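You operate a simulated robot arm through the tools that you are given. There is no shell and no other tool.

Carry out the task below with a simulated robot arm. There is one attempt and no reset: what you move stays moved.

TASK
Try the green plug gauge in all three bush blocks; the tight one goes in the orange tray.
Fine: tight = the plug gauge will not enter; put it back in the rack.

The check looks at the end state, three seconds after you hand in, the way a careful person would. Anything else that was tipped, shoved, dropped, spilled or broken makes it a failure.

THE ROBOT
A 7-joint arm with a two-finger parallel gripper, fixed in place. Base frame: the origin is at the foot of the arm, x ahead of it, y to its left, z up. Readings come in mm, degrees, newtons and seconds.
With the tool pointing down near the work surface it reaches from about 360 to 880 mm from the base axis. Its first joint turns from -143.0 to 143.0 degrees. Payload 3 kg.
Tool frame: the origin (TCP) lies between the finger pads and is the grasp point; the fingertips stand 30 mm ahead of it; z points along the fingers, y is the line along which they close. The gripper opens to 94 mm. The fingers are 28 mm wide and 10 mm thick; the gripper's body (50 by 96 mm) begins 55 mm behind the TCP.
Orientation is that of the tool frame in the base frame, as a unit quaternion [x, y, z, w]. With the fingers straight down and closing along the base's y, the tool's x points along the base's -x, its y along +y and its z along -z.

THE INTERFACE
- The arm moves only by the tool move_arm. Its argument "targets" is one flat list of numbers, 7 for each row, row after row: the shift along the base's x, y, z in m, then the turn, a rotation vector about the base's x, y, z in degrees, then the finger opening in m, from 0 to 0.094. In form: [x, y, z, rx, ry, rz, fingers, x, y, z, rx, ry, rz, fingers, ...]. A call has 1 to 20 rows; each row shifts and turns the commanded pose from where the row before left it. Rows are played at 5 a second. More than 50 mm and 8.6 degrees between two rows, or a gripper value outside its range, and nothing of the call is played. Where a pose cannot be reached the arm comes as near as it can. A force on the tool above 40 N (or 10 N above the force at the start of the call, whichever is more), or a blocked arm, ends the call early, and 0.2 s more pass. Each finger travels about 72 mm/s and halts on what it meets, pressing with about 41 N; the grip force reading is that of the motor and also rises with nothing between the fingers. The clock runs only during rows and for 0.2 s after the last one: add rows that do not move to give the fingers time. The reply holds the time, the measured pose of the TCP, the force on the tool along the base axes, the opening and the grip force, in the units named above and with some noise, with the torque about the TCP (base axes, N m) and any sound that the robot's microphone picked up, and new pictures: "pictures" is both (left out), scene, wrist or none.
- Cameras (640 x 400 px; columns grow to the right, rows downward): "scene" is fixed at [219.2, 651.2, 1513.4]; the picture's right is [-0.77, -0.64, 0.00], its down [-0.26, 0.31, -0.91] and it looks along [0.58, -0.70, -0.41] (base axes); focal length 316 px, centre (320, 200). "wrist" rides on the gripper at [76, 14, -103] in the tool frame; the picture's right is [-0.18, 0.98, 0.00], its down [-0.75, -0.14, -0.64] and it looks along [-0.63, -0.12, 0.77] (tool axes); focal length 243 px, centre (320, 200).
- locate(camera, pixels): there is no depth. For up to 12 entries [column, row, z] of the newest picture of that camera ("zoom" is the newest enlarged one), the place [x, y] in the base frame at which the ray of that pixel passes the height z, good to about 2 mm. It takes no simulated time.
- inspect(camera, box): a new picture of the part [left, top, right, bottom] of that camera's present view, enlarged. It takes no simulated time.
- hand_in(): hands the job in; it is judged then, once.

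Open the gripper and draw the arm clear of the work before you hand the job in, unless the task says otherwise.

The tools are called after "Emit:" by a JSON object that holds its "method" and its "body". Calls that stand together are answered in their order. move_arm: Moves the arm, as the interface text tells. Its arguments: {"type":"object","properties":{"targets":{"type":"array","items":{"type":"number"}},"pictures":{"type":"string","enum":["both","scene","wrist","none"]}},"required":["targets"]} The other tools are called the same way: locate (camera, pixels) gives the place at which the rays of pixels pass given heights; inspect (camera, box) takes an enlarged picture of a part of a camera's view; hand_in () hands the job in.

At the start:

```text
t: 0.0
tcp_pos: [530.8, 139.7, 1231.2]
tool_rot: [0.0, 1.0, 0.0, 0.0]
wrist_force: [-0.5, -0.4, -0.8]
wrist_torque: [0.01, 0.0, 0.0]
grip_width: 94.0
grip_force: 0.0
```

scene: 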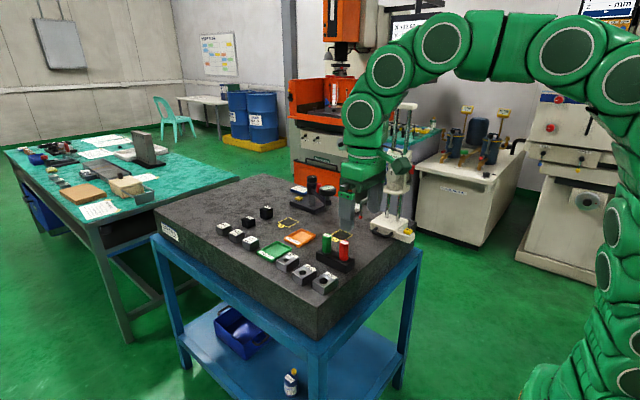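
wrist: 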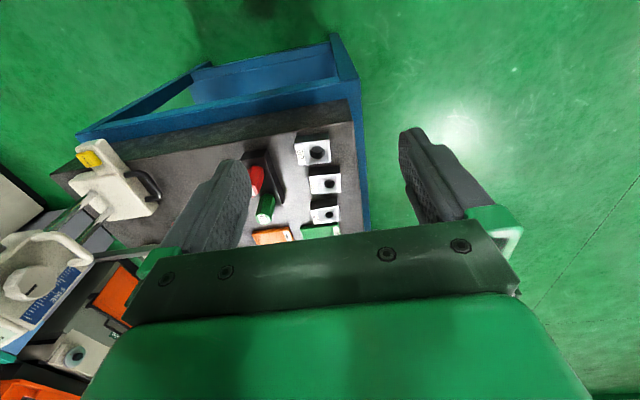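

The scene picture shows a granite plate with three bush blocks near (288,262), (305,275), (325,283), a rack with green and red gauges at (335,245), and trays at (275,250) green and (300,238) orange. I zoom in for details.

Emit:
{"method": "inspect", "body": {"camera": "scene", "box": [200, 170, 420, 310]}}

Emit:
{"method": "inspect", "body": {"camera": "wrist", "box": [200, 110, 380, 250]}}

```text
2.86 times, centred on (310, 240) of scene
```

zoom: 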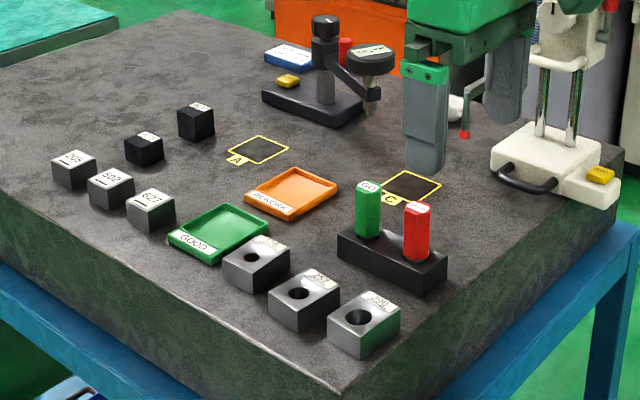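

```text
2.86 times, centred on (290, 180) of wrist
```

zoom: 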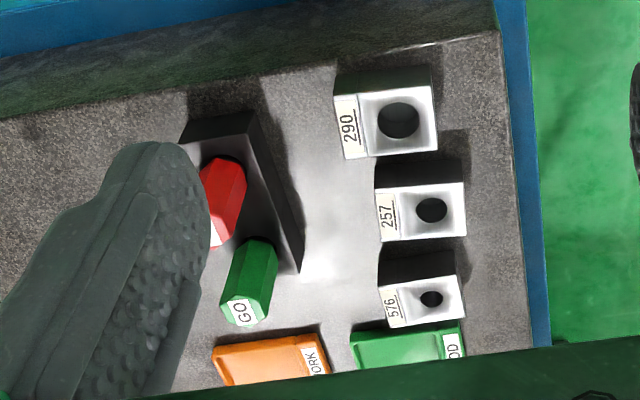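

I triangulate the height: the bore of block 290 is at scene (325,281) and at wrist (317.6,152), the green gauge top at scene (327,235) approx.

Emit:
{"method": "locate", "body": {"camera": "scene", "pixels": [[325, 281, 850], [325, 281, 900], [325, 281, 950], [325, 281, 1000], [303, 272, 900], [303, 272, 950], [286.5, 260, 900], [286.5, 260, 950]]}}

Emit:
{"method": "locate", "body": {"camera": "wrist", "pixels": [[317.6, 152, 850], [317.6, 152, 900], [317.6, 152, 950], [317.6, 152, 1000], [329, 183.5, 900], [329, 183.5, 950], [329, 214.4, 900], [329, 214.4, 950]]}}

```text
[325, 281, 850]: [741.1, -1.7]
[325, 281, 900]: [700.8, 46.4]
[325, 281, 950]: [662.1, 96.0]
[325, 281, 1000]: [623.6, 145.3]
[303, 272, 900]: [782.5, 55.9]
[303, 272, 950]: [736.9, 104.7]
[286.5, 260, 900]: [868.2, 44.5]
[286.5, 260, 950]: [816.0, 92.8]
```

```text
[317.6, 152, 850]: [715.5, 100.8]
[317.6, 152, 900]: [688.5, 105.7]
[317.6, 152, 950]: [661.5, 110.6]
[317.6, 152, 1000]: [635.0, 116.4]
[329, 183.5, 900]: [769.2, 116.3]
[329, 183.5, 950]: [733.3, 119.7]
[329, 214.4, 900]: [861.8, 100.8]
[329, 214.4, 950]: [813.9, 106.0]
```

Block tops come out near z≈965. I locate the other objects (rack, trays, height gauge) at plausible heights before moving.

Emit:
{"method": "locate", "body": {"camera": "scene", "pixels": [[326.8, 235.5, 1000], [326.8, 235.5, 1020], [326.8, 235.5, 1040], [343.6, 242.8, 1020], [309.5, 238, 920], [274, 251, 920], [388.7, 226, 930], [310, 208, 930], [350, 235, 920], [416, 231, 920], [404, 110, 1200], [404, 110, 1150]]}}

Emit:
{"method": "locate", "body": {"camera": "wrist", "pixels": [[262, 219, 1000], [262, 219, 1020], [262, 219, 1040], [271, 236, 920], [318, 231, 920], [85, 158, 930], [85, 158, 1000], [155, 205, 920], [70, 170, 920], [100, 148, 1200]]}}

Emit:
{"method": "inspect", "body": {"camera": "scene", "box": [320, 80, 480, 260]}}

```text
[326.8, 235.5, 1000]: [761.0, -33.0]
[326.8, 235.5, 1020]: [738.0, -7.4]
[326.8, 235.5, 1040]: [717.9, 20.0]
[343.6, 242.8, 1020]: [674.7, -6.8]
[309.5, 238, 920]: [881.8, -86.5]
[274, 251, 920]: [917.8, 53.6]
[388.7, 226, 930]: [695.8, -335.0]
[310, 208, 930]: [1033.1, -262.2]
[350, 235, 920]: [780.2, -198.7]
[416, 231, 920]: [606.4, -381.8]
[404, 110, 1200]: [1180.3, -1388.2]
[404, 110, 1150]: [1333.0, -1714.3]
```

```text
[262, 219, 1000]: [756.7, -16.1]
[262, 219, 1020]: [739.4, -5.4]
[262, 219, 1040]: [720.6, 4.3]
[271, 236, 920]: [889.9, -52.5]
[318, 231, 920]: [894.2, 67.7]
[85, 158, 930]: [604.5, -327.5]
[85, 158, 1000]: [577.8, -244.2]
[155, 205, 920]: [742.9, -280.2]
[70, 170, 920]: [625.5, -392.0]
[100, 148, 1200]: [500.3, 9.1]
```

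```text
2.22 times, centred on (400, 170) of scene
```

zoom: 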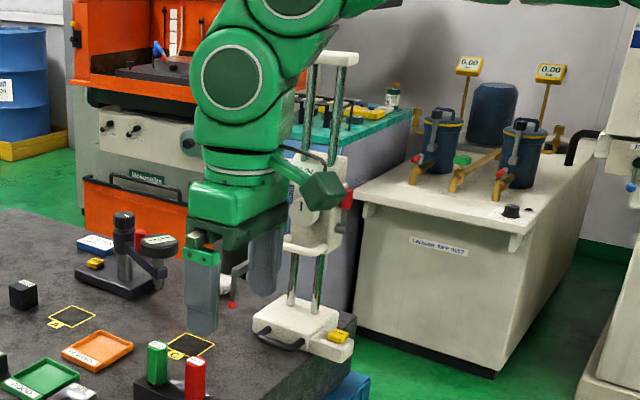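

Green gauge top triangulates to about (739,-6,1020); the orange tray to about (885,-75); the height gauge is well away (y≈-330). I move down toward (600,40,1120) for a better wrist view, clear of everything.

Emit:
{"method": "move_arm", "body": {"targets": [0.02, -0.03, -0.03, 0, 0, 0, 0.094, 0.02, -0.03, -0.03, 0, 0, 0, 0.094, 0.015, -0.02, -0.03, 0, 0, 0, 0.094, 0.015, -0.02, -0.02, 0, 0, 0, 0.094, 0, 0, 0, 0, 0, 0, 0.094]}}

```text
t: 1.2
tcp_pos: [601.0, 39.7, 1122.2]
tool_rot: [-0.001, 1.0, -0.001, 0.0]
wrist_force: [-0.1, 0.0, 0.7]
wrist_torque: [-0.03, 0.0, -0.03]
grip_width: 94.1
grip_force: 0.1
```

scene: 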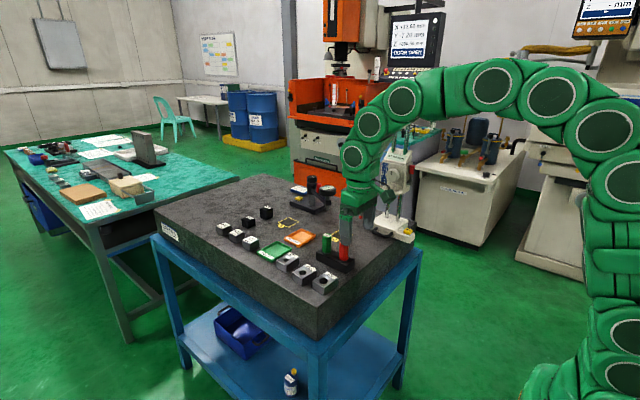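
wrist: 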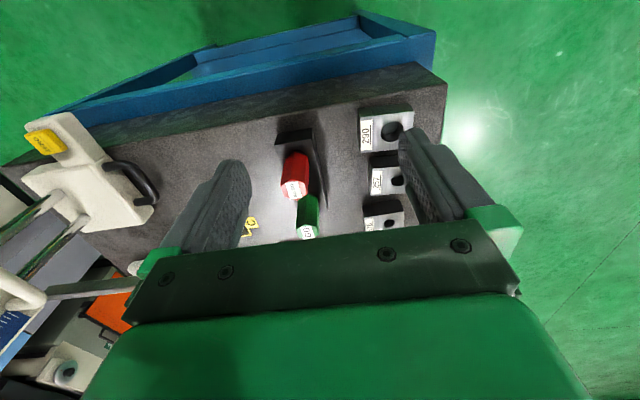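

The red and green gauges show in the middle at (295,175) and (307,220). I zoom in here.

Emit:
{"method": "inspect", "body": {"camera": "wrist", "box": [230, 90, 430, 250]}}

Emit:
{"method": "inspect", "body": {"camera": "scene", "box": [255, 215, 365, 300]}}

```text
2.50 times, centred on (330, 170) of wrist
```

zoom: 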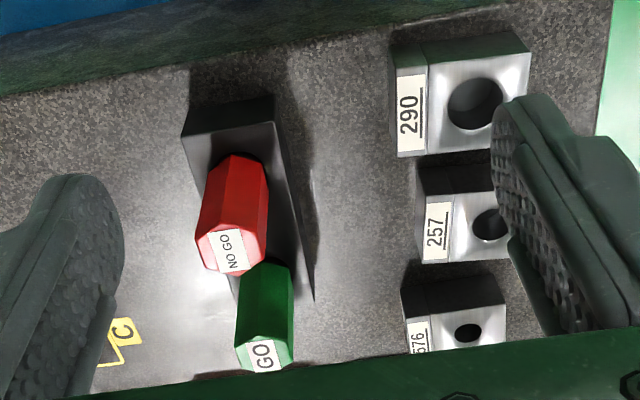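

```text
4.71 times, centred on (310, 258) of scene
```

zoom: 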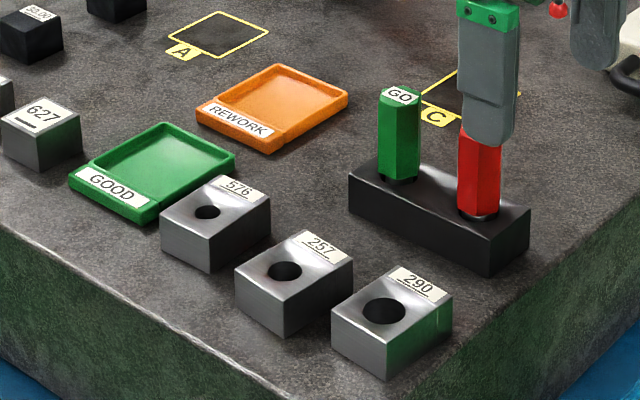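

I move above the gauges, TCP to about (700,-5,1110), fingertips 60 mm above the gauge tops.

Emit:
{"method": "move_arm", "body": {"targets": [0.033, -0.015, -0.004, 0, 0, 0, 0.094, 0.033, -0.015, -0.004, 0, 0, 0, 0.094, 0.033, -0.015, -0.004, 0, 0, 0, 0.094, 0, 0, 0, 0, 0, 0, 0.094]}}

Emit:
{"method": "inspect", "body": {"camera": "wrist", "box": [220, 90, 420, 250]}}

```text
t: 2.2
tcp_pos: [698.7, -5.0, 1107.9]
tool_rot: [0.0, 1.0, 0.0, 0.0]
wrist_force: [0.0, 0.2, 0.1]
wrist_torque: [-0.02, 0.0, -0.02]
grip_width: 93.6
grip_force: 0.0
```

scene: 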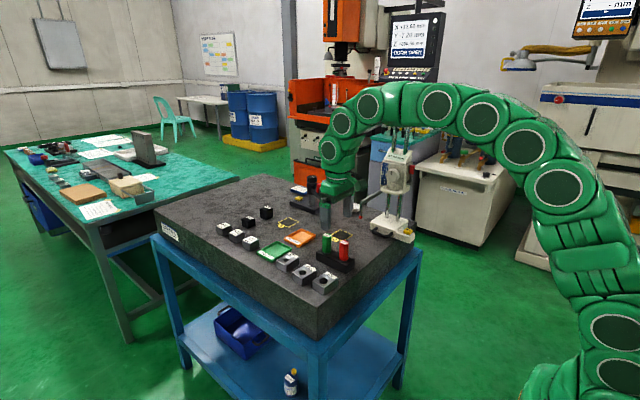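
wrist: 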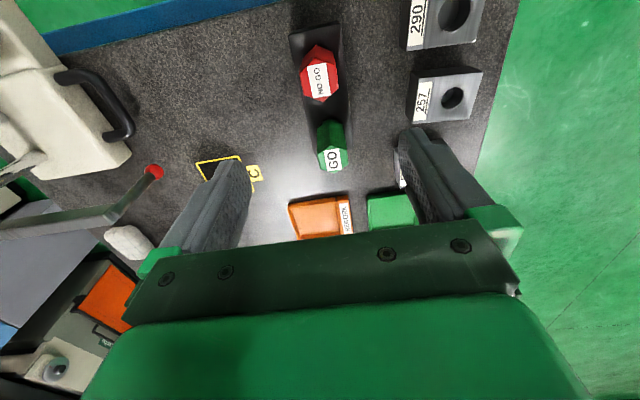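

```text
2.50 times, centred on (320, 170) of wrist
```

zoom: 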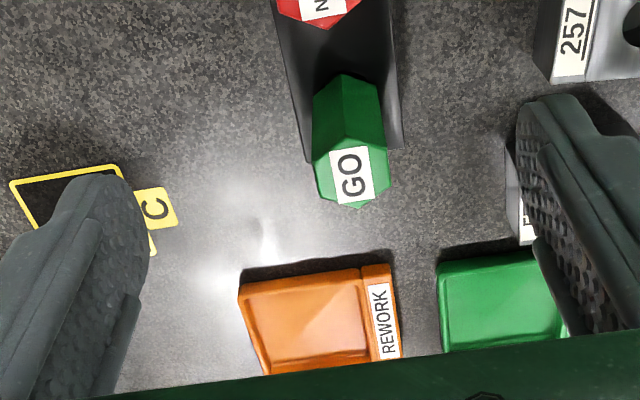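

I locate the green gauge's hex corners (zoom (346,137), (313,163), (323,198), (359,208), (389,182), (380,146)) and the rack edges and trays.

Emit:
{"method": "locate", "body": {"camera": "zoom", "pixels": [[346, 137, 1020], [313, 163, 1020], [323, 198, 1020], [359, 208, 1020], [389, 182, 1020], [380, 146, 1020], [305, 160, 950], [403, 148, 950], [283, 70, 950], [388, 25, 950]]}}

Emit:
{"method": "locate", "body": {"camera": "zoom", "pixels": [[239, 296, 930], [388, 265, 930], [402, 355, 930], [264, 373, 930], [437, 262, 930], [442, 350, 930], [552, 83, 965], [565, 0, 965]]}}

Emit:
{"method": "locate", "body": {"camera": "wrist", "pixels": [[319, 75, 1020], [455, 14, 965], [452, 97, 965], [412, 122, 965], [467, 120, 965], [483, 69, 965], [422, 75, 965]]}}

Emit:
{"method": "inspect", "body": {"camera": "wrist", "box": [270, 0, 490, 150]}}

```text
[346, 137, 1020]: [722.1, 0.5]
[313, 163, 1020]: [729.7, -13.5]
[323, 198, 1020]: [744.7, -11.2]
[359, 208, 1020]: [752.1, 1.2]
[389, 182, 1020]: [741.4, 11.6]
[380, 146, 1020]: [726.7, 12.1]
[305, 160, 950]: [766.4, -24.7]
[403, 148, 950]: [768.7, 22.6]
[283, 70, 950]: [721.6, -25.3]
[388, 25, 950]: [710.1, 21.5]
```

```text
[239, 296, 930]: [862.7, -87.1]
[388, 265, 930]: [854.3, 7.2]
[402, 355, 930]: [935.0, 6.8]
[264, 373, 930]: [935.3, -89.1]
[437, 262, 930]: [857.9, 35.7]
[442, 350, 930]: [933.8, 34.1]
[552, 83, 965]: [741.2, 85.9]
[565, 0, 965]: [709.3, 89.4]
```

```text
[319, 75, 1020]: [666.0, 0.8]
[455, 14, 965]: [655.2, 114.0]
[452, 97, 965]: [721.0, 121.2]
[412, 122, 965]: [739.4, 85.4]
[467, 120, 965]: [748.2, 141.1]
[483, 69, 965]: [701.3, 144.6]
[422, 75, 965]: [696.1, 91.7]
```

```text
2.67 times, centred on (380, 75) of wrist
```

zoom: 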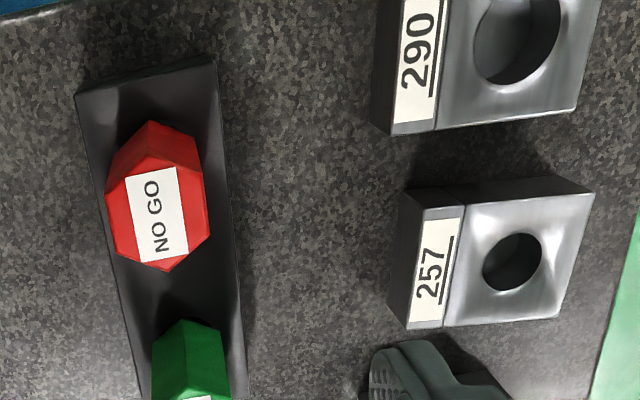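

The green gauge is centred near (736,0) with its flats facing ±y, good for the present tool heading. I triangulate the plate's height using the "C" tag, at wrist (254.8,172.8) and scene (334.6,240.4).

Emit:
{"method": "locate", "body": {"camera": "wrist", "pixels": [[254.8, 172.8, 900], [254.8, 172.8, 920], [254.8, 172.8, 940]]}}

Emit:
{"method": "locate", "body": {"camera": "scene", "pixels": [[334.6, 240.4, 900], [334.6, 240.4, 920], [334.6, 240.4, 940]]}}

Emit:
{"method": "inspect", "body": {"camera": "scene", "box": [305, 225, 365, 295]}}

```text
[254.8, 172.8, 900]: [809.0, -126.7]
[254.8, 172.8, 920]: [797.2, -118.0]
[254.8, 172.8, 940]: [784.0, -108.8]
```

```text
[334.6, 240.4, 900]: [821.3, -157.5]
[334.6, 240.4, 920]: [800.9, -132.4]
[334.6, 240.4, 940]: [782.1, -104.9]
```

```text
5.71 times, centred on (335, 260) of scene
```

zoom: 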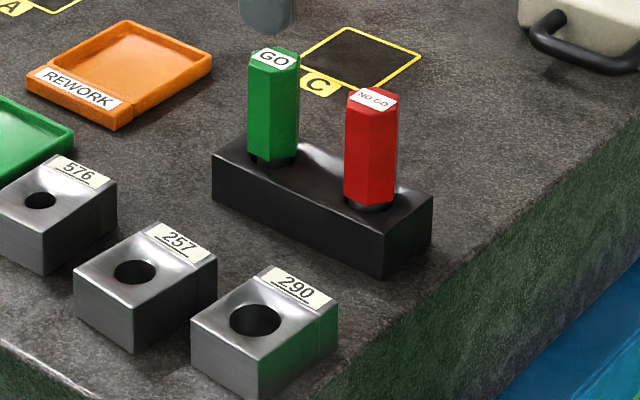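

The plate is at about z≈935, the block tops ≈965, rack top ≈962, gauge handle 962–1020. I move over the green gauge at (736,0,1065), tips still above it, and look.

Emit:
{"method": "move_arm", "body": {"targets": [0.0373, 0.005, 0, 0, 0, 0, 0.094, 0, 0, -0.043, 0, 0, 0, 0.094, 0, 0, 0, 0, 0, 0, 0.094]}}

Emit:
{"method": "inspect", "body": {"camera": "wrist", "box": [220, 100, 420, 250]}}

Emit:
{"method": "inspect", "body": {"camera": "scene", "box": [305, 205, 365, 265]}}

```text
t: 3.0
tcp_pos: [737.7, -0.4, 1066.0]
tool_rot: [0.0, 1.0, 0.0, 0.001]
wrist_force: [0.7, -0.4, 0.8]
wrist_torque: [-0.01, 0.02, 0.01]
grip_width: 94.3
grip_force: 0.1
```

scene: 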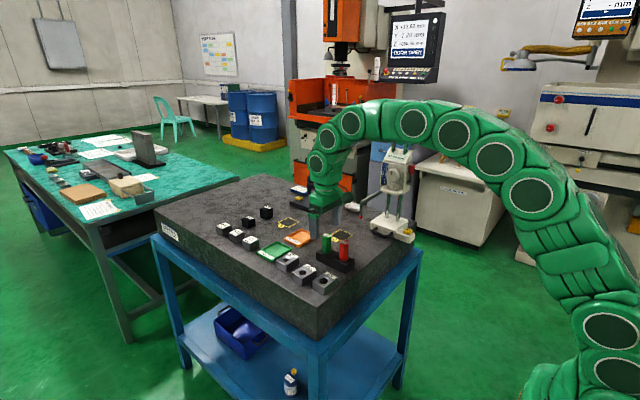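
wrist: 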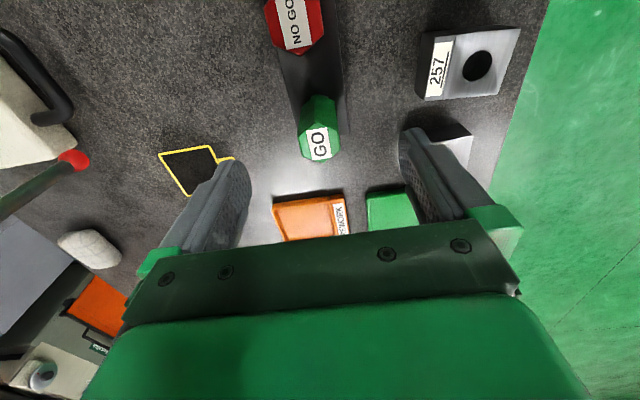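

```text
2.67 times, centred on (320, 175) of wrist
```

zoom: 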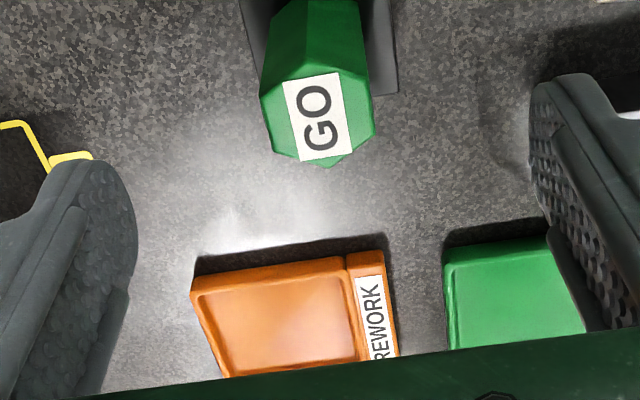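

```text
6.67 times, centred on (335, 235) of scene
```

zoom: 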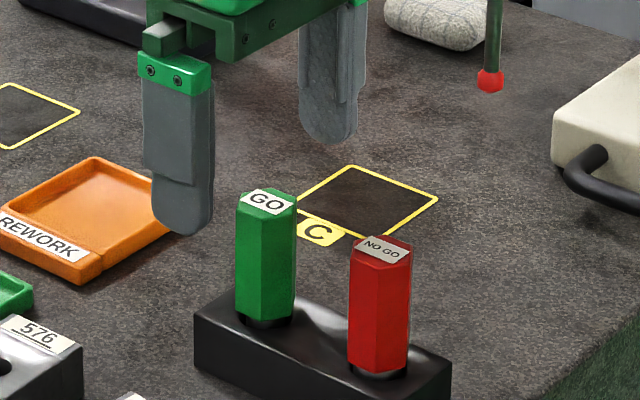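

The gauge's top centre shows at about wrist (319.6,142.5); I check its place at two heights and against the tool.

Emit:
{"method": "locate", "body": {"camera": "wrist", "pixels": [[319.6, 142.5, 1010], [319.6, 142.5, 1020], [319.6, 142.5, 1030], [297.5, 136, 1020], [341, 145, 1020], [337.5, 130, 1020], [301.5, 154, 1020], [323.5, 162.5, 1020], [318, 127, 1020]]}}

Emit:
{"method": "locate", "body": {"camera": "zoom", "pixels": [[268, 201, 1010], [268, 201, 1020], [268, 201, 1030], [265, 318, 962], [265, 318, 970], [375, 372, 962]]}}

```text
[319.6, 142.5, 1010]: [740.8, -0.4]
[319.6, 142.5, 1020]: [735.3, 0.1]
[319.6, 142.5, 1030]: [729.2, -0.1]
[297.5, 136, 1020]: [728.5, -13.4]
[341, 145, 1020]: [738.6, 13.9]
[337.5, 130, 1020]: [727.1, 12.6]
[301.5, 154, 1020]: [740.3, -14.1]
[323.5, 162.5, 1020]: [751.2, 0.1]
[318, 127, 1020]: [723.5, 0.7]
```

```text
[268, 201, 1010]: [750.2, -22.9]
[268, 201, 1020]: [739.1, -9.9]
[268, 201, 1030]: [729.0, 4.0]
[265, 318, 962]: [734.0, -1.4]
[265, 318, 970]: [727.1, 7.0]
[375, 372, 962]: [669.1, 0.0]
```

The gauge top is at ~1025, centre ≈(734,0). I descend straddling it in y to TCP z≈1005 (tips ~975, above the rack), then close.

Emit:
{"method": "move_arm", "body": {"targets": [-0.002, 0.0, -0.02, 0, 0, 0, 0.094, 0, 0, -0.02, 0, 0, 0, 0.094, 0, 0, -0.02, 0, 0, 0, 0.094, 0, 0, 0, 0, 0, 0, 0.094]}}

Emit:
{"method": "inspect", "body": {"camera": "wrist", "box": [220, 100, 420, 250]}}

Emit:
{"method": "inspect", "body": {"camera": "scene", "box": [305, 205, 365, 265]}}

```text
t: 4.0
tcp_pos: [736.3, -0.5, 1006.1]
tool_rot: [0.0, 1.0, 0.0, 0.001]
wrist_force: [-0.2, -0.2, 0.5]
wrist_torque: [-0.04, -0.01, -0.03]
grip_width: 93.7
grip_force: 0.1
```

scene: 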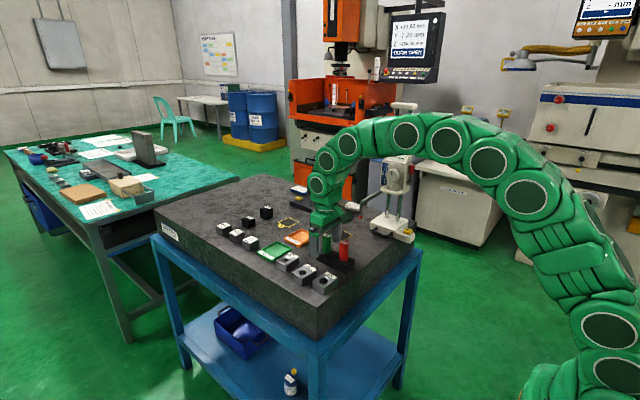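
wrist: 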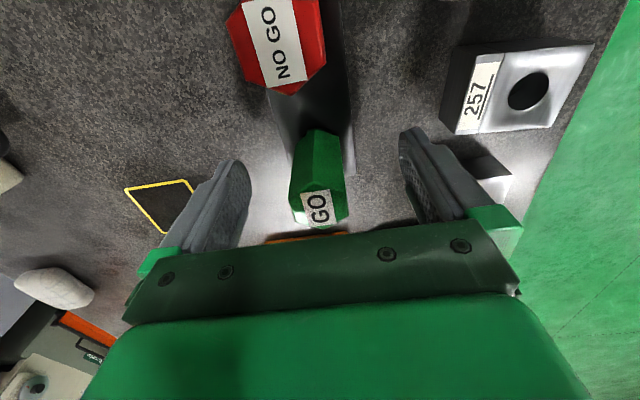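

```text
2.67 times, centred on (320, 175) of wrist
```

zoom: 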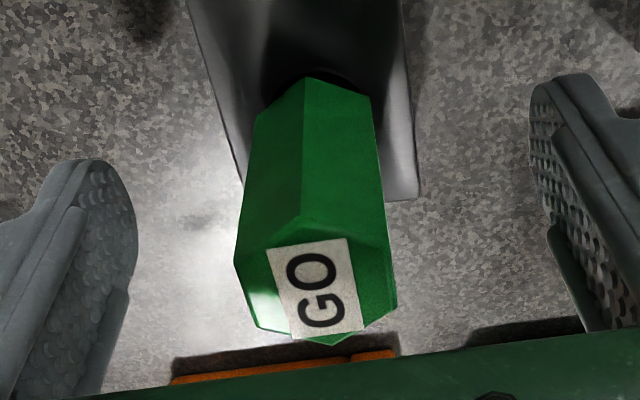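

```text
6.67 times, centred on (335, 235) of scene
```

zoom: 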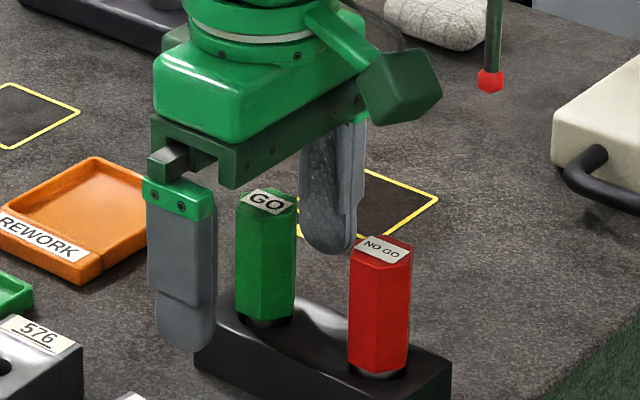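

The gauge stands between the fingers, tips above the rack. I close the fingers without moving.

Emit:
{"method": "move_arm", "body": {"targets": [0, 0, 0, 0, 0, 0, 0.05, 0, 0, 0, 0, 0, 0, 0.03, 0, 0, 0, 0, 0, 0, 0.01, 0, 0, 0, 0, 0, 0, 0.01, 0, 0, 0, 0, 0, 0, 0.01]}}

Emit:
{"method": "inspect", "body": {"camera": "wrist", "box": [220, 100, 420, 250]}}

```text
t: 5.2
tcp_pos: [736.3, 0.2, 1006.2]
tool_rot: [0.0, 1.0, 0.0, 0.0]
wrist_force: [1.0, 0.6, 1.8]
wrist_torque: [0.03, 0.0, -0.02]
grip_width: 29.6
grip_force: 41.2
```

scene: 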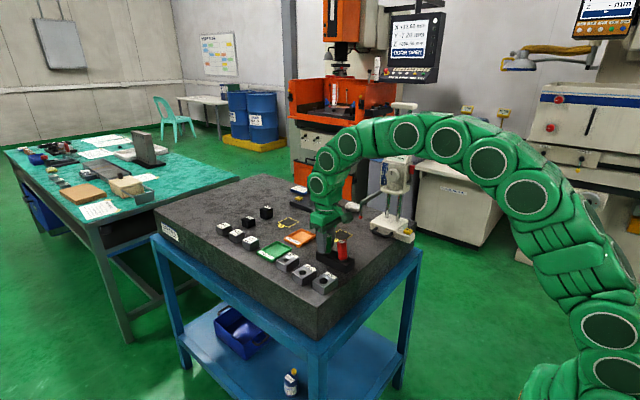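
wrist: 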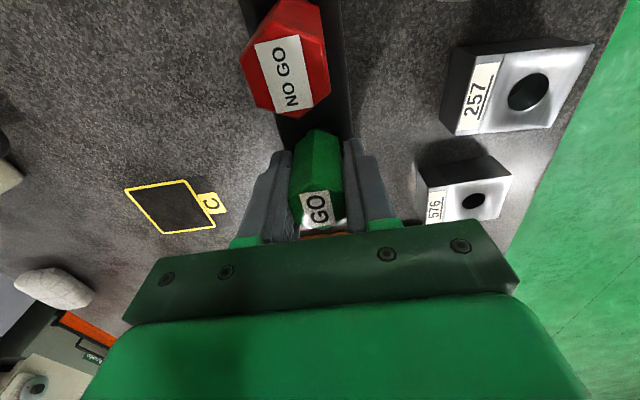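

```text
2.67 times, centred on (320, 175) of wrist
```

zoom: 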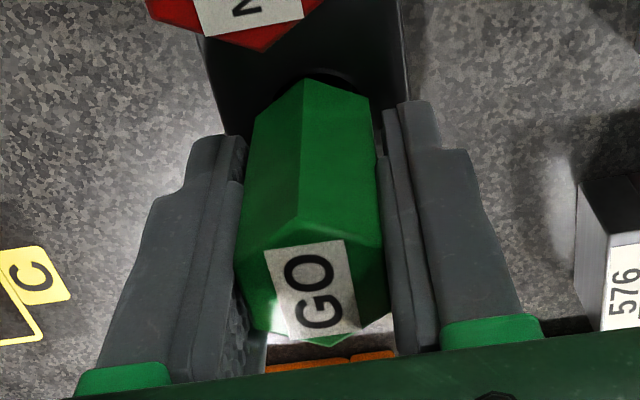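

The gauge is gripped at 29.6 mm. I lift straight up 70 mm in 10–20 mm steps.

Emit:
{"method": "move_arm", "body": {"targets": [0, 0, 0.01, 0, 0, 0, 0.01, 0, 0, 0.01, 0, 0, 0, 0.01, 0, 0, 0.01, 0, 0, 0, 0.01, 0, 0, 0.02, 0, 0, 0, 0.01, 0, 0, 0.02, 0, 0, 0, 0.01, 0, 0, 0, 0, 0, 0, 0.01]}}

Emit:
{"method": "inspect", "body": {"camera": "wrist", "box": [220, 60, 420, 250]}}

Emit:
{"method": "inspect", "body": {"camera": "scene", "box": [280, 195, 370, 295]}}

```text
t: 6.6
tcp_pos: [737.4, -0.0, 1076.0]
tool_rot: [-0.001, 1.0, 0.0, 0.0]
wrist_force: [0.9, 0.2, -1.6]
wrist_torque: [-0.01, -0.03, -0.01]
grip_width: 29.2
grip_force: 41.3
```

scene: 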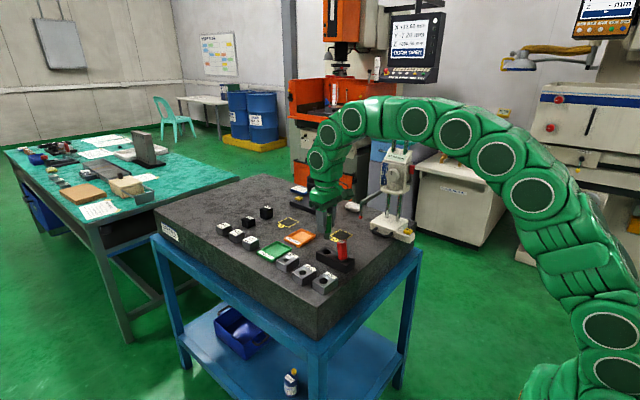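
wrist: 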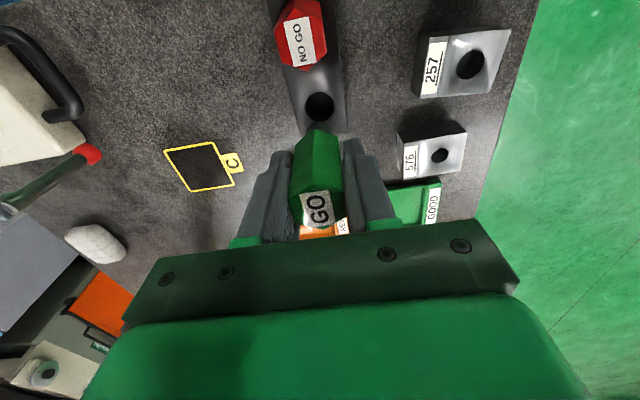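

```text
2.11 times, centred on (320, 155) of wrist
```

zoom: 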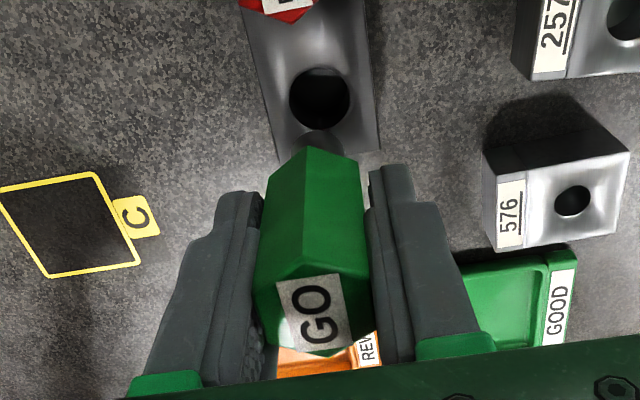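

```text
4.00 times, centred on (325, 245) of scene
```

zoom: 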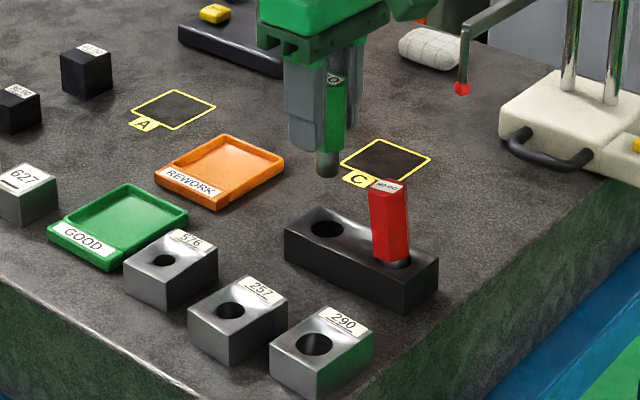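

The pin is out of the rack and visible at scene zoom (329,170); the rack bore is at wrist zoom (320,98). I locate bores and pin end.

Emit:
{"method": "locate", "body": {"camera": "zoom", "pixels": [[328, 172, 1000], [328, 172, 1010], [329, 152, 1030], [325, 228, 962], [163, 261, 965], [230, 310, 965], [314, 343, 965]]}}

Emit:
{"method": "locate", "body": {"camera": "wrist", "pixels": [[320, 106.7, 955], [320, 106.7, 962], [320, 106.7, 970], [440, 155.5, 960], [440, 155.5, 965], [440, 155.5, 970], [470, 65, 960], [470, 65, 965], [470, 65, 970]]}}

Emit:
{"method": "inspect", "body": {"camera": "scene", "box": [300, 205, 350, 255]}}

Emit:
{"method": "inspect", "body": {"camera": "wrist", "box": [380, 10, 530, 190]}}

```text
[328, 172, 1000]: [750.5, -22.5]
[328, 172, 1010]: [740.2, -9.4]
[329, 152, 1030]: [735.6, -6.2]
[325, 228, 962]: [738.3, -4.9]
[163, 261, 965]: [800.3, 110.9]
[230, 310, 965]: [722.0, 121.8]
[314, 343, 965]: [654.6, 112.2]
```

```text
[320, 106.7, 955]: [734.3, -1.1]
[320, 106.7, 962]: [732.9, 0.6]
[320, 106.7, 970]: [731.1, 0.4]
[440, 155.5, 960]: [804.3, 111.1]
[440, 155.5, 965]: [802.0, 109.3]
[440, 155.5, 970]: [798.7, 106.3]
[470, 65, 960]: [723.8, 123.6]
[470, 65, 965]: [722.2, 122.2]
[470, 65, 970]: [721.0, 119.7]
```

```text
8.00 times, centred on (325, 230) of scene
```

zoom: 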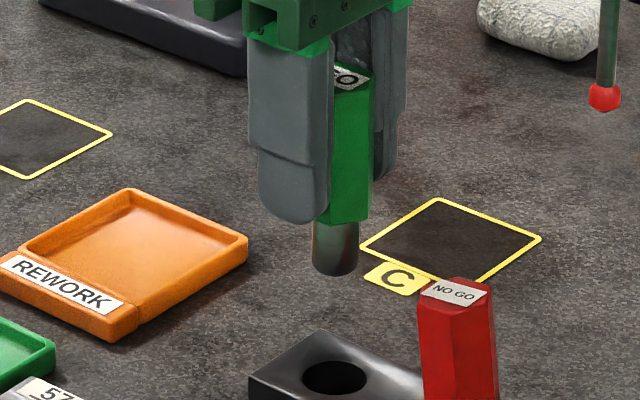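

```text
2.22 times, centred on (455, 100) of wrist
```

zoom: 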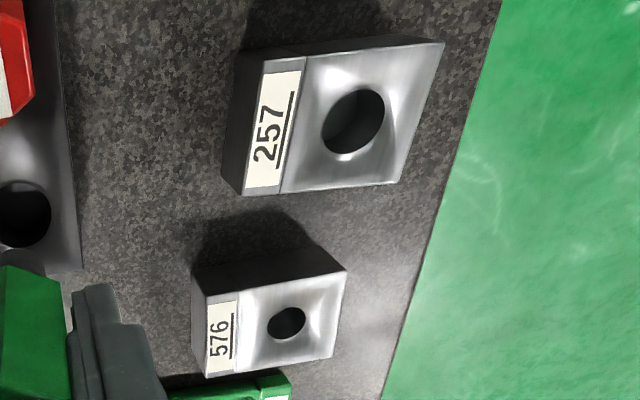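

Pin ≈17.5 mm, rack bore ≈24 mm at (733,0.5), bores at (722,122) for 257, (801,109) for 576, (654.5,112) for 290. I carry the gauge over block 257 first by shifting (-11,+121.5) and lowering 30 mm, with the pin tip still ~15 mm above the top.

Emit:
{"method": "move_arm", "body": {"targets": [-0.003, 0.0405, 0, 0, 0, 0, 0.01, -0.004, 0.0405, 0, 0, 0, 0, 0.01, -0.004, 0.0405, 0, 0, 0, 0, 0.01, 0, 0, -0.03, 0, 0, 0, 0.01, 0, 0, 0, 0, 0, 0, 0.01]}}

Emit:
{"method": "inspect", "body": {"camera": "wrist", "box": [250, 70, 390, 200]}}

Emit:
{"method": "inspect", "body": {"camera": "scene", "box": [280, 235, 330, 285]}}

```text
t: 7.8
tcp_pos: [724.6, 122.2, 1047.6]
tool_rot: [0.0, 1.0, 0.0, 0.0]
wrist_force: [0.9, -0.3, -0.7]
wrist_torque: [-0.01, 0.02, 0.01]
grip_width: 29.5
grip_force: 41.3
```

scene: 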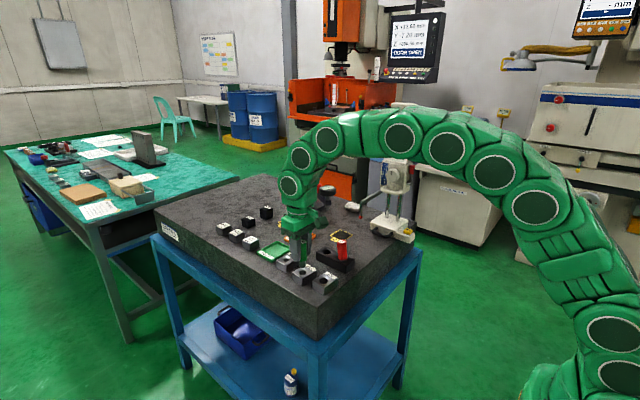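
wrist: 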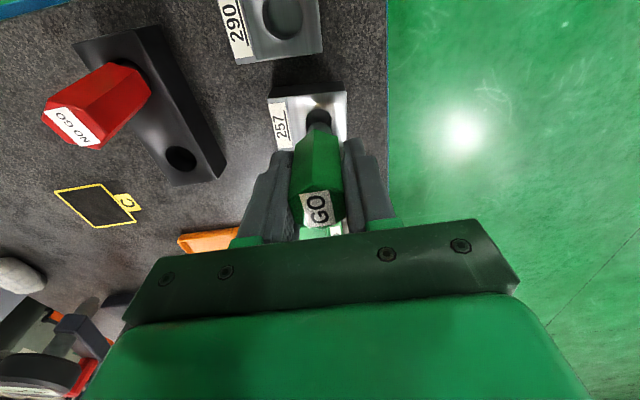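

```text
3.08 times, centred on (320, 135) of wrist
```

zoom: 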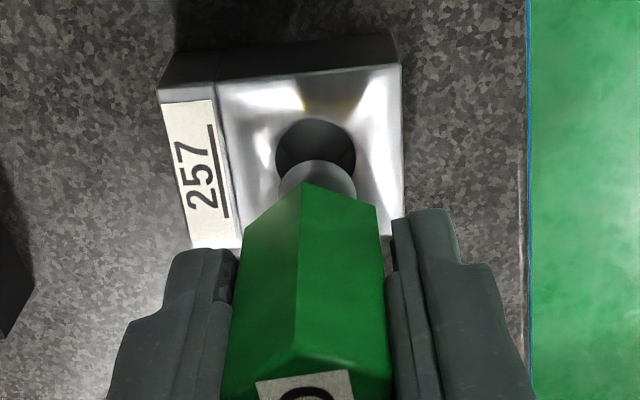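

```text
8.00 times, centred on (305, 260) of scene
```

zoom: 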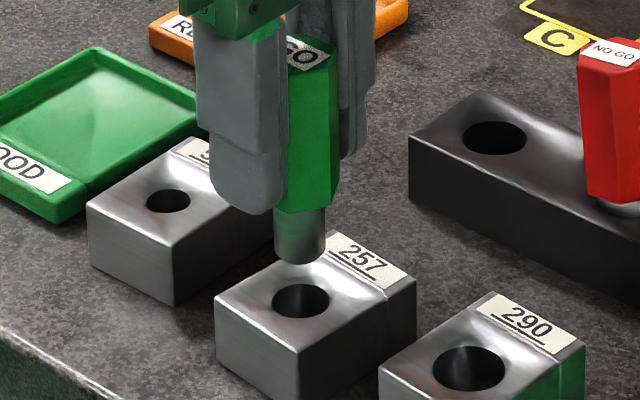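

Pin and bore 257 nearly line up (scene zoom pin col 300 vs bore 301; wrist pin 318 vs bore 316). I correct y by -0.4 mm and lower 16 mm to look again just above the bore.

Emit:
{"method": "move_arm", "body": {"targets": [0, -0.0004, -0.008, 0, 0, 0, 0.01, 0, 0, -0.008, 0, 0, 0, 0.01, 0, 0, 0, 0, 0, 0, 0.01]}}

Emit:
{"method": "inspect", "body": {"camera": "wrist", "box": [270, 70, 370, 150]}}

Emit:
{"method": "inspect", "body": {"camera": "scene", "box": [285, 250, 325, 285]}}

```text
t: 8.6
tcp_pos: [725.0, 120.8, 1031.1]
tool_rot: [-0.001, 1.0, 0.0, -0.002]
wrist_force: [-0.2, 0.8, -0.9]
wrist_torque: [0.0, 0.03, 0.01]
grip_width: 29.4
grip_force: 41.2
```

scene: 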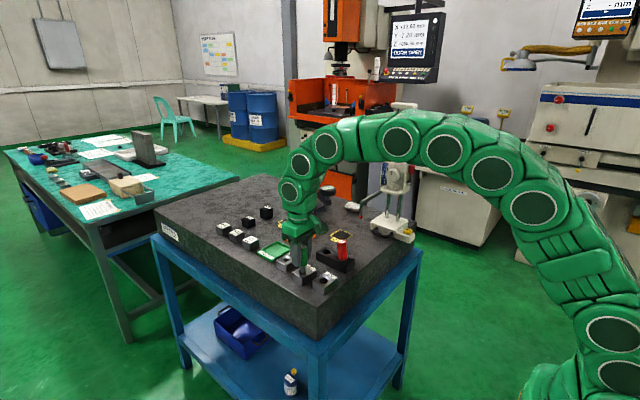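
wrist: 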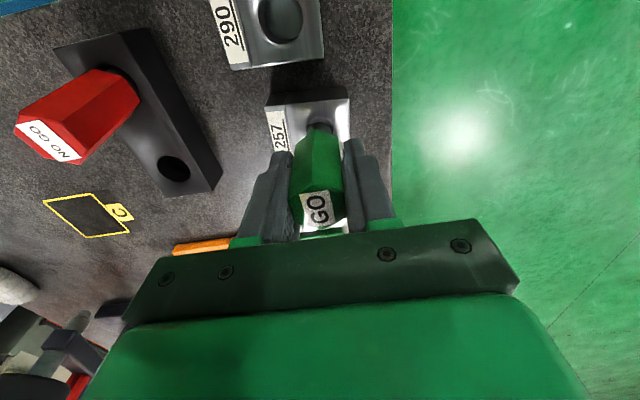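

```text
5.00 times, centred on (320, 110) of wrist
```

zoom: 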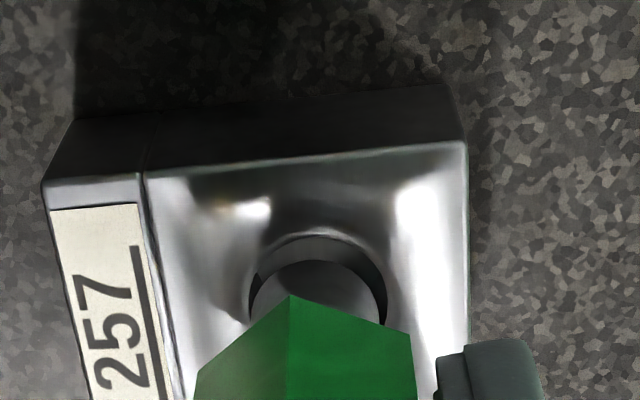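

```text
11.43 times, centred on (305, 268) of scene
```

zoom: 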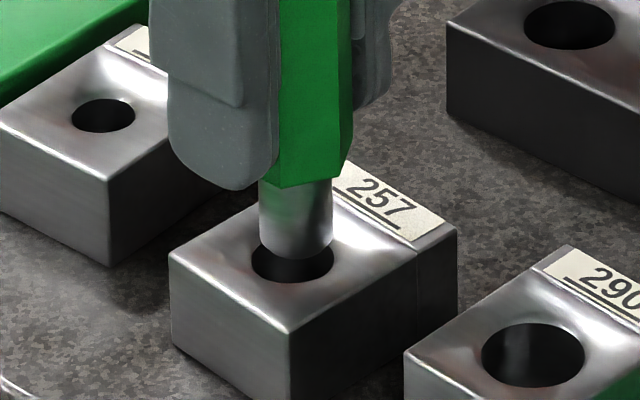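

Pin and bore centres agree within about 0.5 mm (scene zoom pin 258–333, bore 251–334). I nudge (+0.3,+0.2) and lower in 2 mm steps; force limit guards.

Emit:
{"method": "move_arm", "body": {"targets": [0.0003, 0.0002, -0.002, 0, 0, 0, 0.01, 0, 0, -0.002, 0, 0, 0, 0.01, 0, 0, -0.002, 0, 0, 0, 0.01, 0, 0, -0.002, 0, 0, 0, 0.01, 0, 0, 0, 0, 0, 0, 0.01]}}

Emit:
{"method": "inspect", "body": {"camera": "wrist", "box": [270, 70, 370, 150]}}

Emit:
{"method": "inspect", "body": {"camera": "scene", "box": [285, 250, 325, 285]}}

```text
t: 9.8
tcp_pos: [725.8, 123.0, 1022.7]
tool_rot: [0.0, 1.0, 0.0, -0.001]
wrist_force: [-0.2, 0.3, -0.9]
wrist_torque: [0.01, -0.01, 0.0]
grip_width: 29.1
grip_force: 40.7
```

scene: 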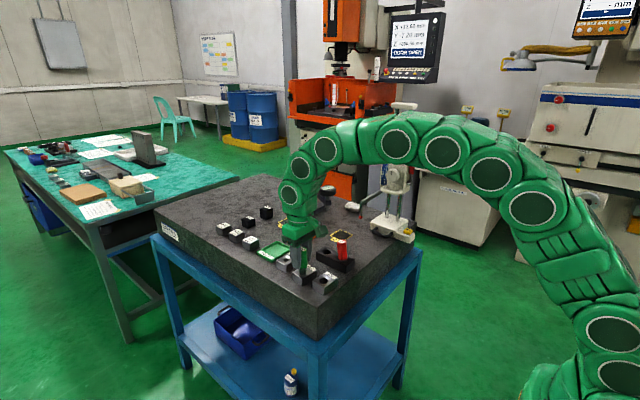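
wrist: 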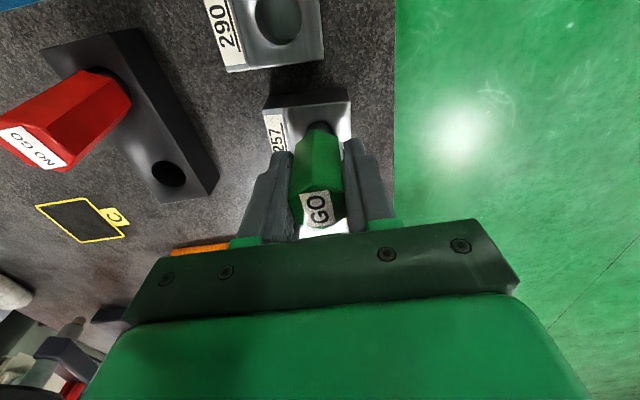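

```text
5.00 times, centred on (320, 110) of wrist
```

zoom: 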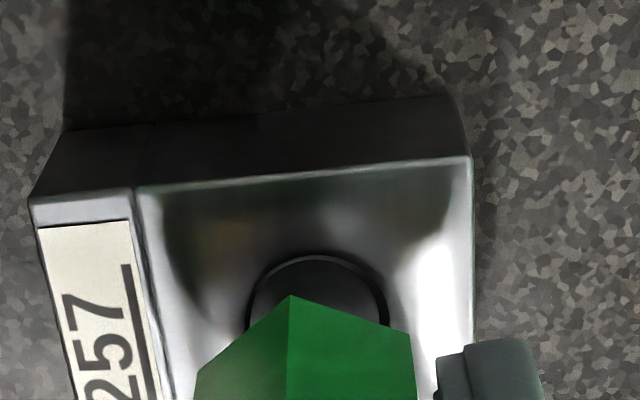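

```text
11.43 times, centred on (305, 268) of scene
```

zoom: 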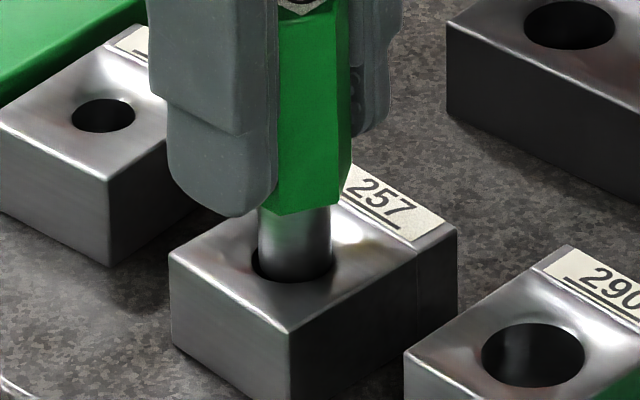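

The pin end seems at or just in the bore with no force (-0.9 N). I continue down in 2 mm steps.

Emit:
{"method": "move_arm", "body": {"targets": [0, 0, -0.002, 0, 0, 0, 0.01, 0, 0, -0.002, 0, 0, 0, 0.01, 0, 0, -0.002, 0, 0, 0, 0.01, 0, 0, -0.002, 0, 0, 0, 0.01, 0, 0, 0, 0, 0, 0, 0.01]}}

Emit:
{"method": "inspect", "body": {"camera": "scene", "box": [285, 250, 325, 285]}}

```text
t: 11.0
tcp_pos: [725.4, 121.9, 1014.5]
tool_rot: [0.0, 1.0, -0.001, 0.0]
wrist_force: [-0.4, -0.3, -0.6]
wrist_torque: [0.0, 0.01, 0.01]
grip_width: 29.7
grip_force: 40.9
```

scene: 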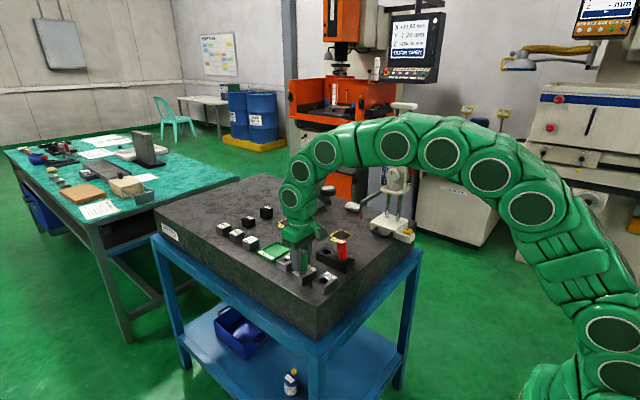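
wrist: 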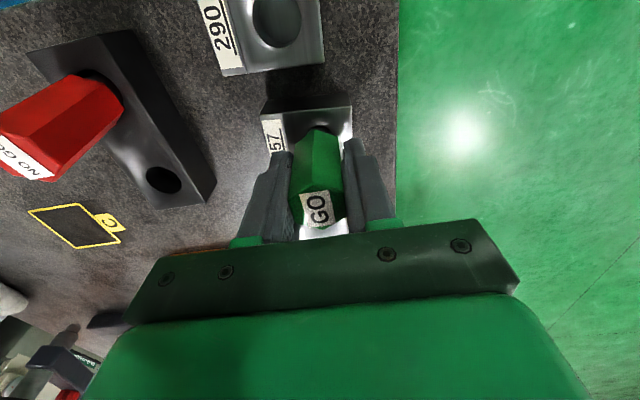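

```text
11.43 times, centred on (305, 268) of scene
```

zoom: 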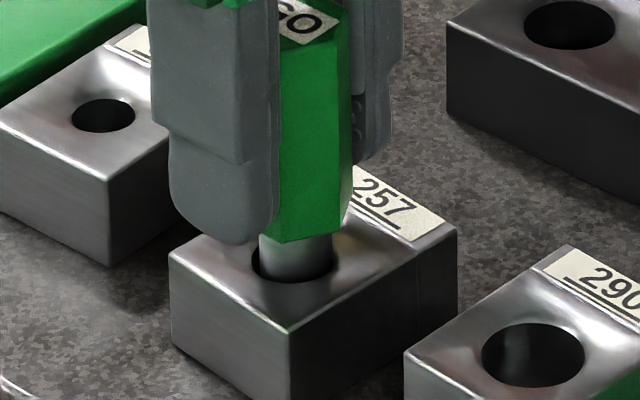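

The pin has entered block 257 freely (the visible pin got shorter, force ~0): 257 is not tight. I lift 33 mm and move (+79,-12) over block 576.

Emit:
{"method": "move_arm", "body": {"targets": [0, 0, 0.005, 0, 0, 0, 0.01, 0, 0, 0.014, 0, 0, 0, 0.01, 0, 0, 0.014, 0, 0, 0, 0.01, 0.04, -0.006, 0, 0, 0, 0, 0.01, 0.039, -0.006, 0, 0, 0, 0, 0.01, 0, 0, 0, 0, 0, 0, 0.01, 0, 0, 0, 0, 0, 0, 0.01]}}

Emit:
{"method": "inspect", "body": {"camera": "wrist", "box": [270, 70, 370, 150]}}

Emit:
{"method": "inspect", "body": {"camera": "scene", "box": [268, 238, 308, 273]}}

```text
t: 12.6
tcp_pos: [803.2, 109.3, 1047.1]
tool_rot: [-0.001, 1.0, 0.0, -0.002]
wrist_force: [-0.2, 0.6, -0.7]
wrist_torque: [-0.01, -0.03, -0.05]
grip_width: 29.0
grip_force: 40.2
```

scene: 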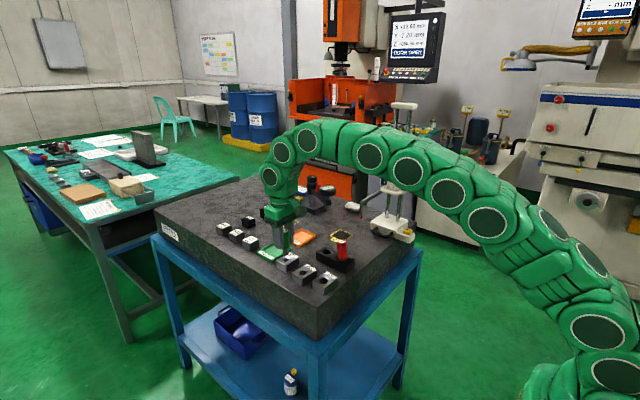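
wrist: 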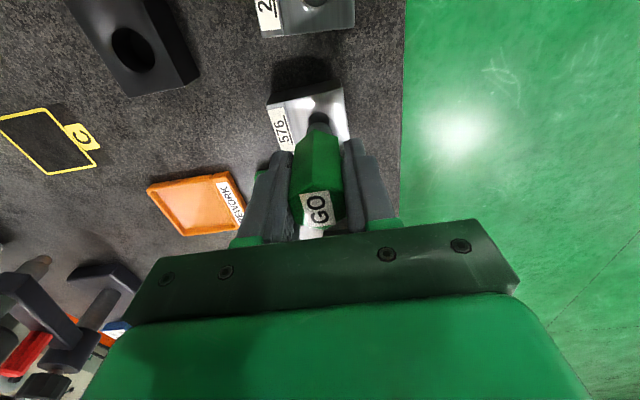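

```text
5.00 times, centred on (320, 110) of wrist
```

zoom: 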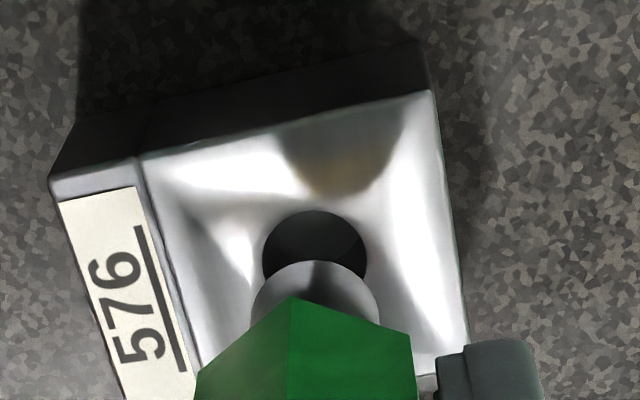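

```text
11.43 times, centred on (288, 256) of scene
```

zoom: 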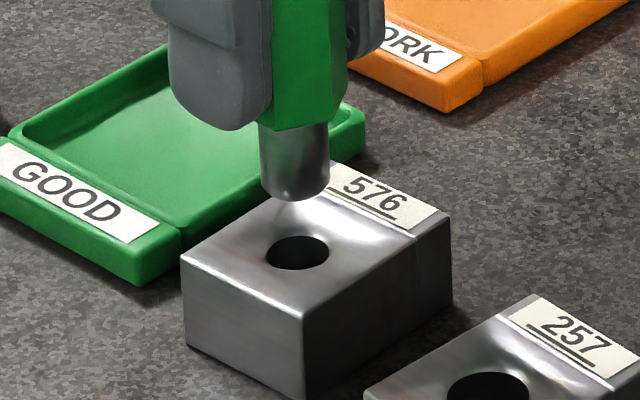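

Pin (71 px) is wider than bore 576 (64 px) and is centred over it. I lower 16 mm and then by 1 mm steps to see whether it enters; the force limit stops the push.

Emit:
{"method": "move_arm", "body": {"targets": [0, 0, -0.008, 0, 0, 0, 0.01, 0, 0, -0.006, 0, 0, 0, 0.01, 0, 0, -0.002, 0, 0, 0, 0.01, 0, 0, -0.001, 0, 0, 0, 0.01, 0, 0, -0.001, 0, 0, 0, 0.01, 0, 0, -0.001, 0, 0, 0, 0.01, 0, 0, 0, 0, 0, 0, 0.01]}}

Emit:
{"method": "inspect", "body": {"camera": "wrist", "box": [270, 70, 370, 150]}}

Emit:
{"method": "inspect", "body": {"camera": "scene", "box": [268, 238, 308, 273]}}

```text
t: 14.2
tcp_pos: [804.9, 108.6, 1028.2]
tool_rot: [-0.001, 1.0, 0.0, 0.0]
wrist_force: [0.2, -0.3, -1.3]
wrist_torque: [0.02, -0.02, 0.03]
grip_width: 29.4
grip_force: 41.3
```

scene: 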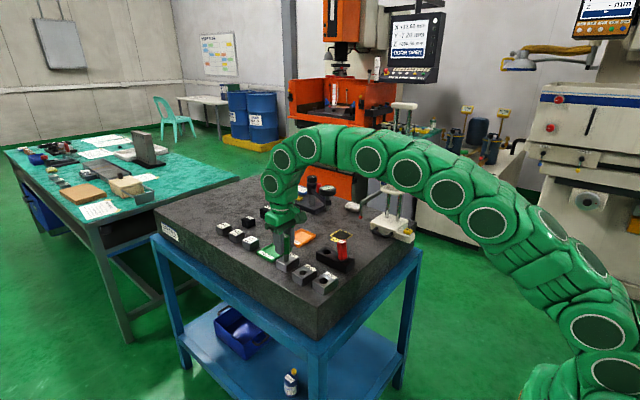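
wrist: 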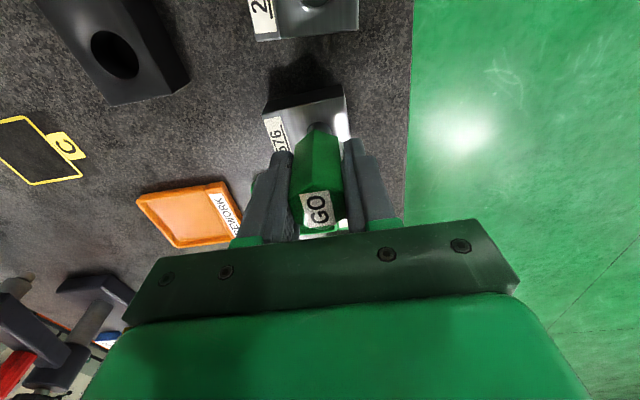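

```text
5.00 times, centred on (320, 110) of wrist
```

zoom: 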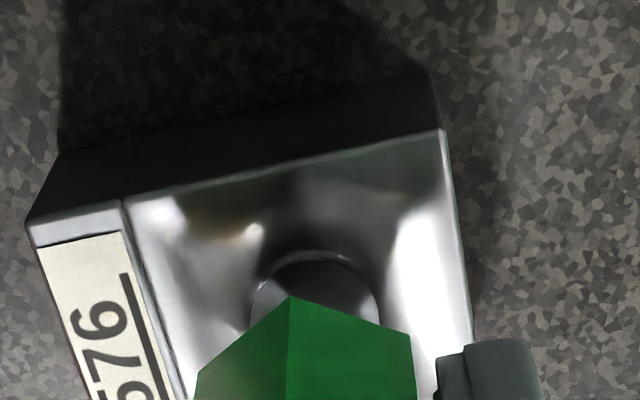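

```text
11.43 times, centred on (288, 256) of scene
```

zoom: 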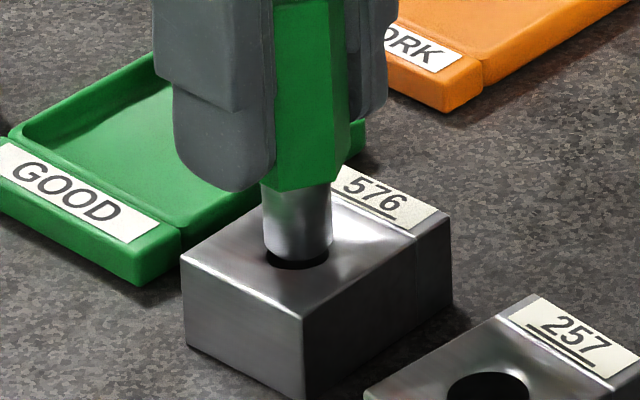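

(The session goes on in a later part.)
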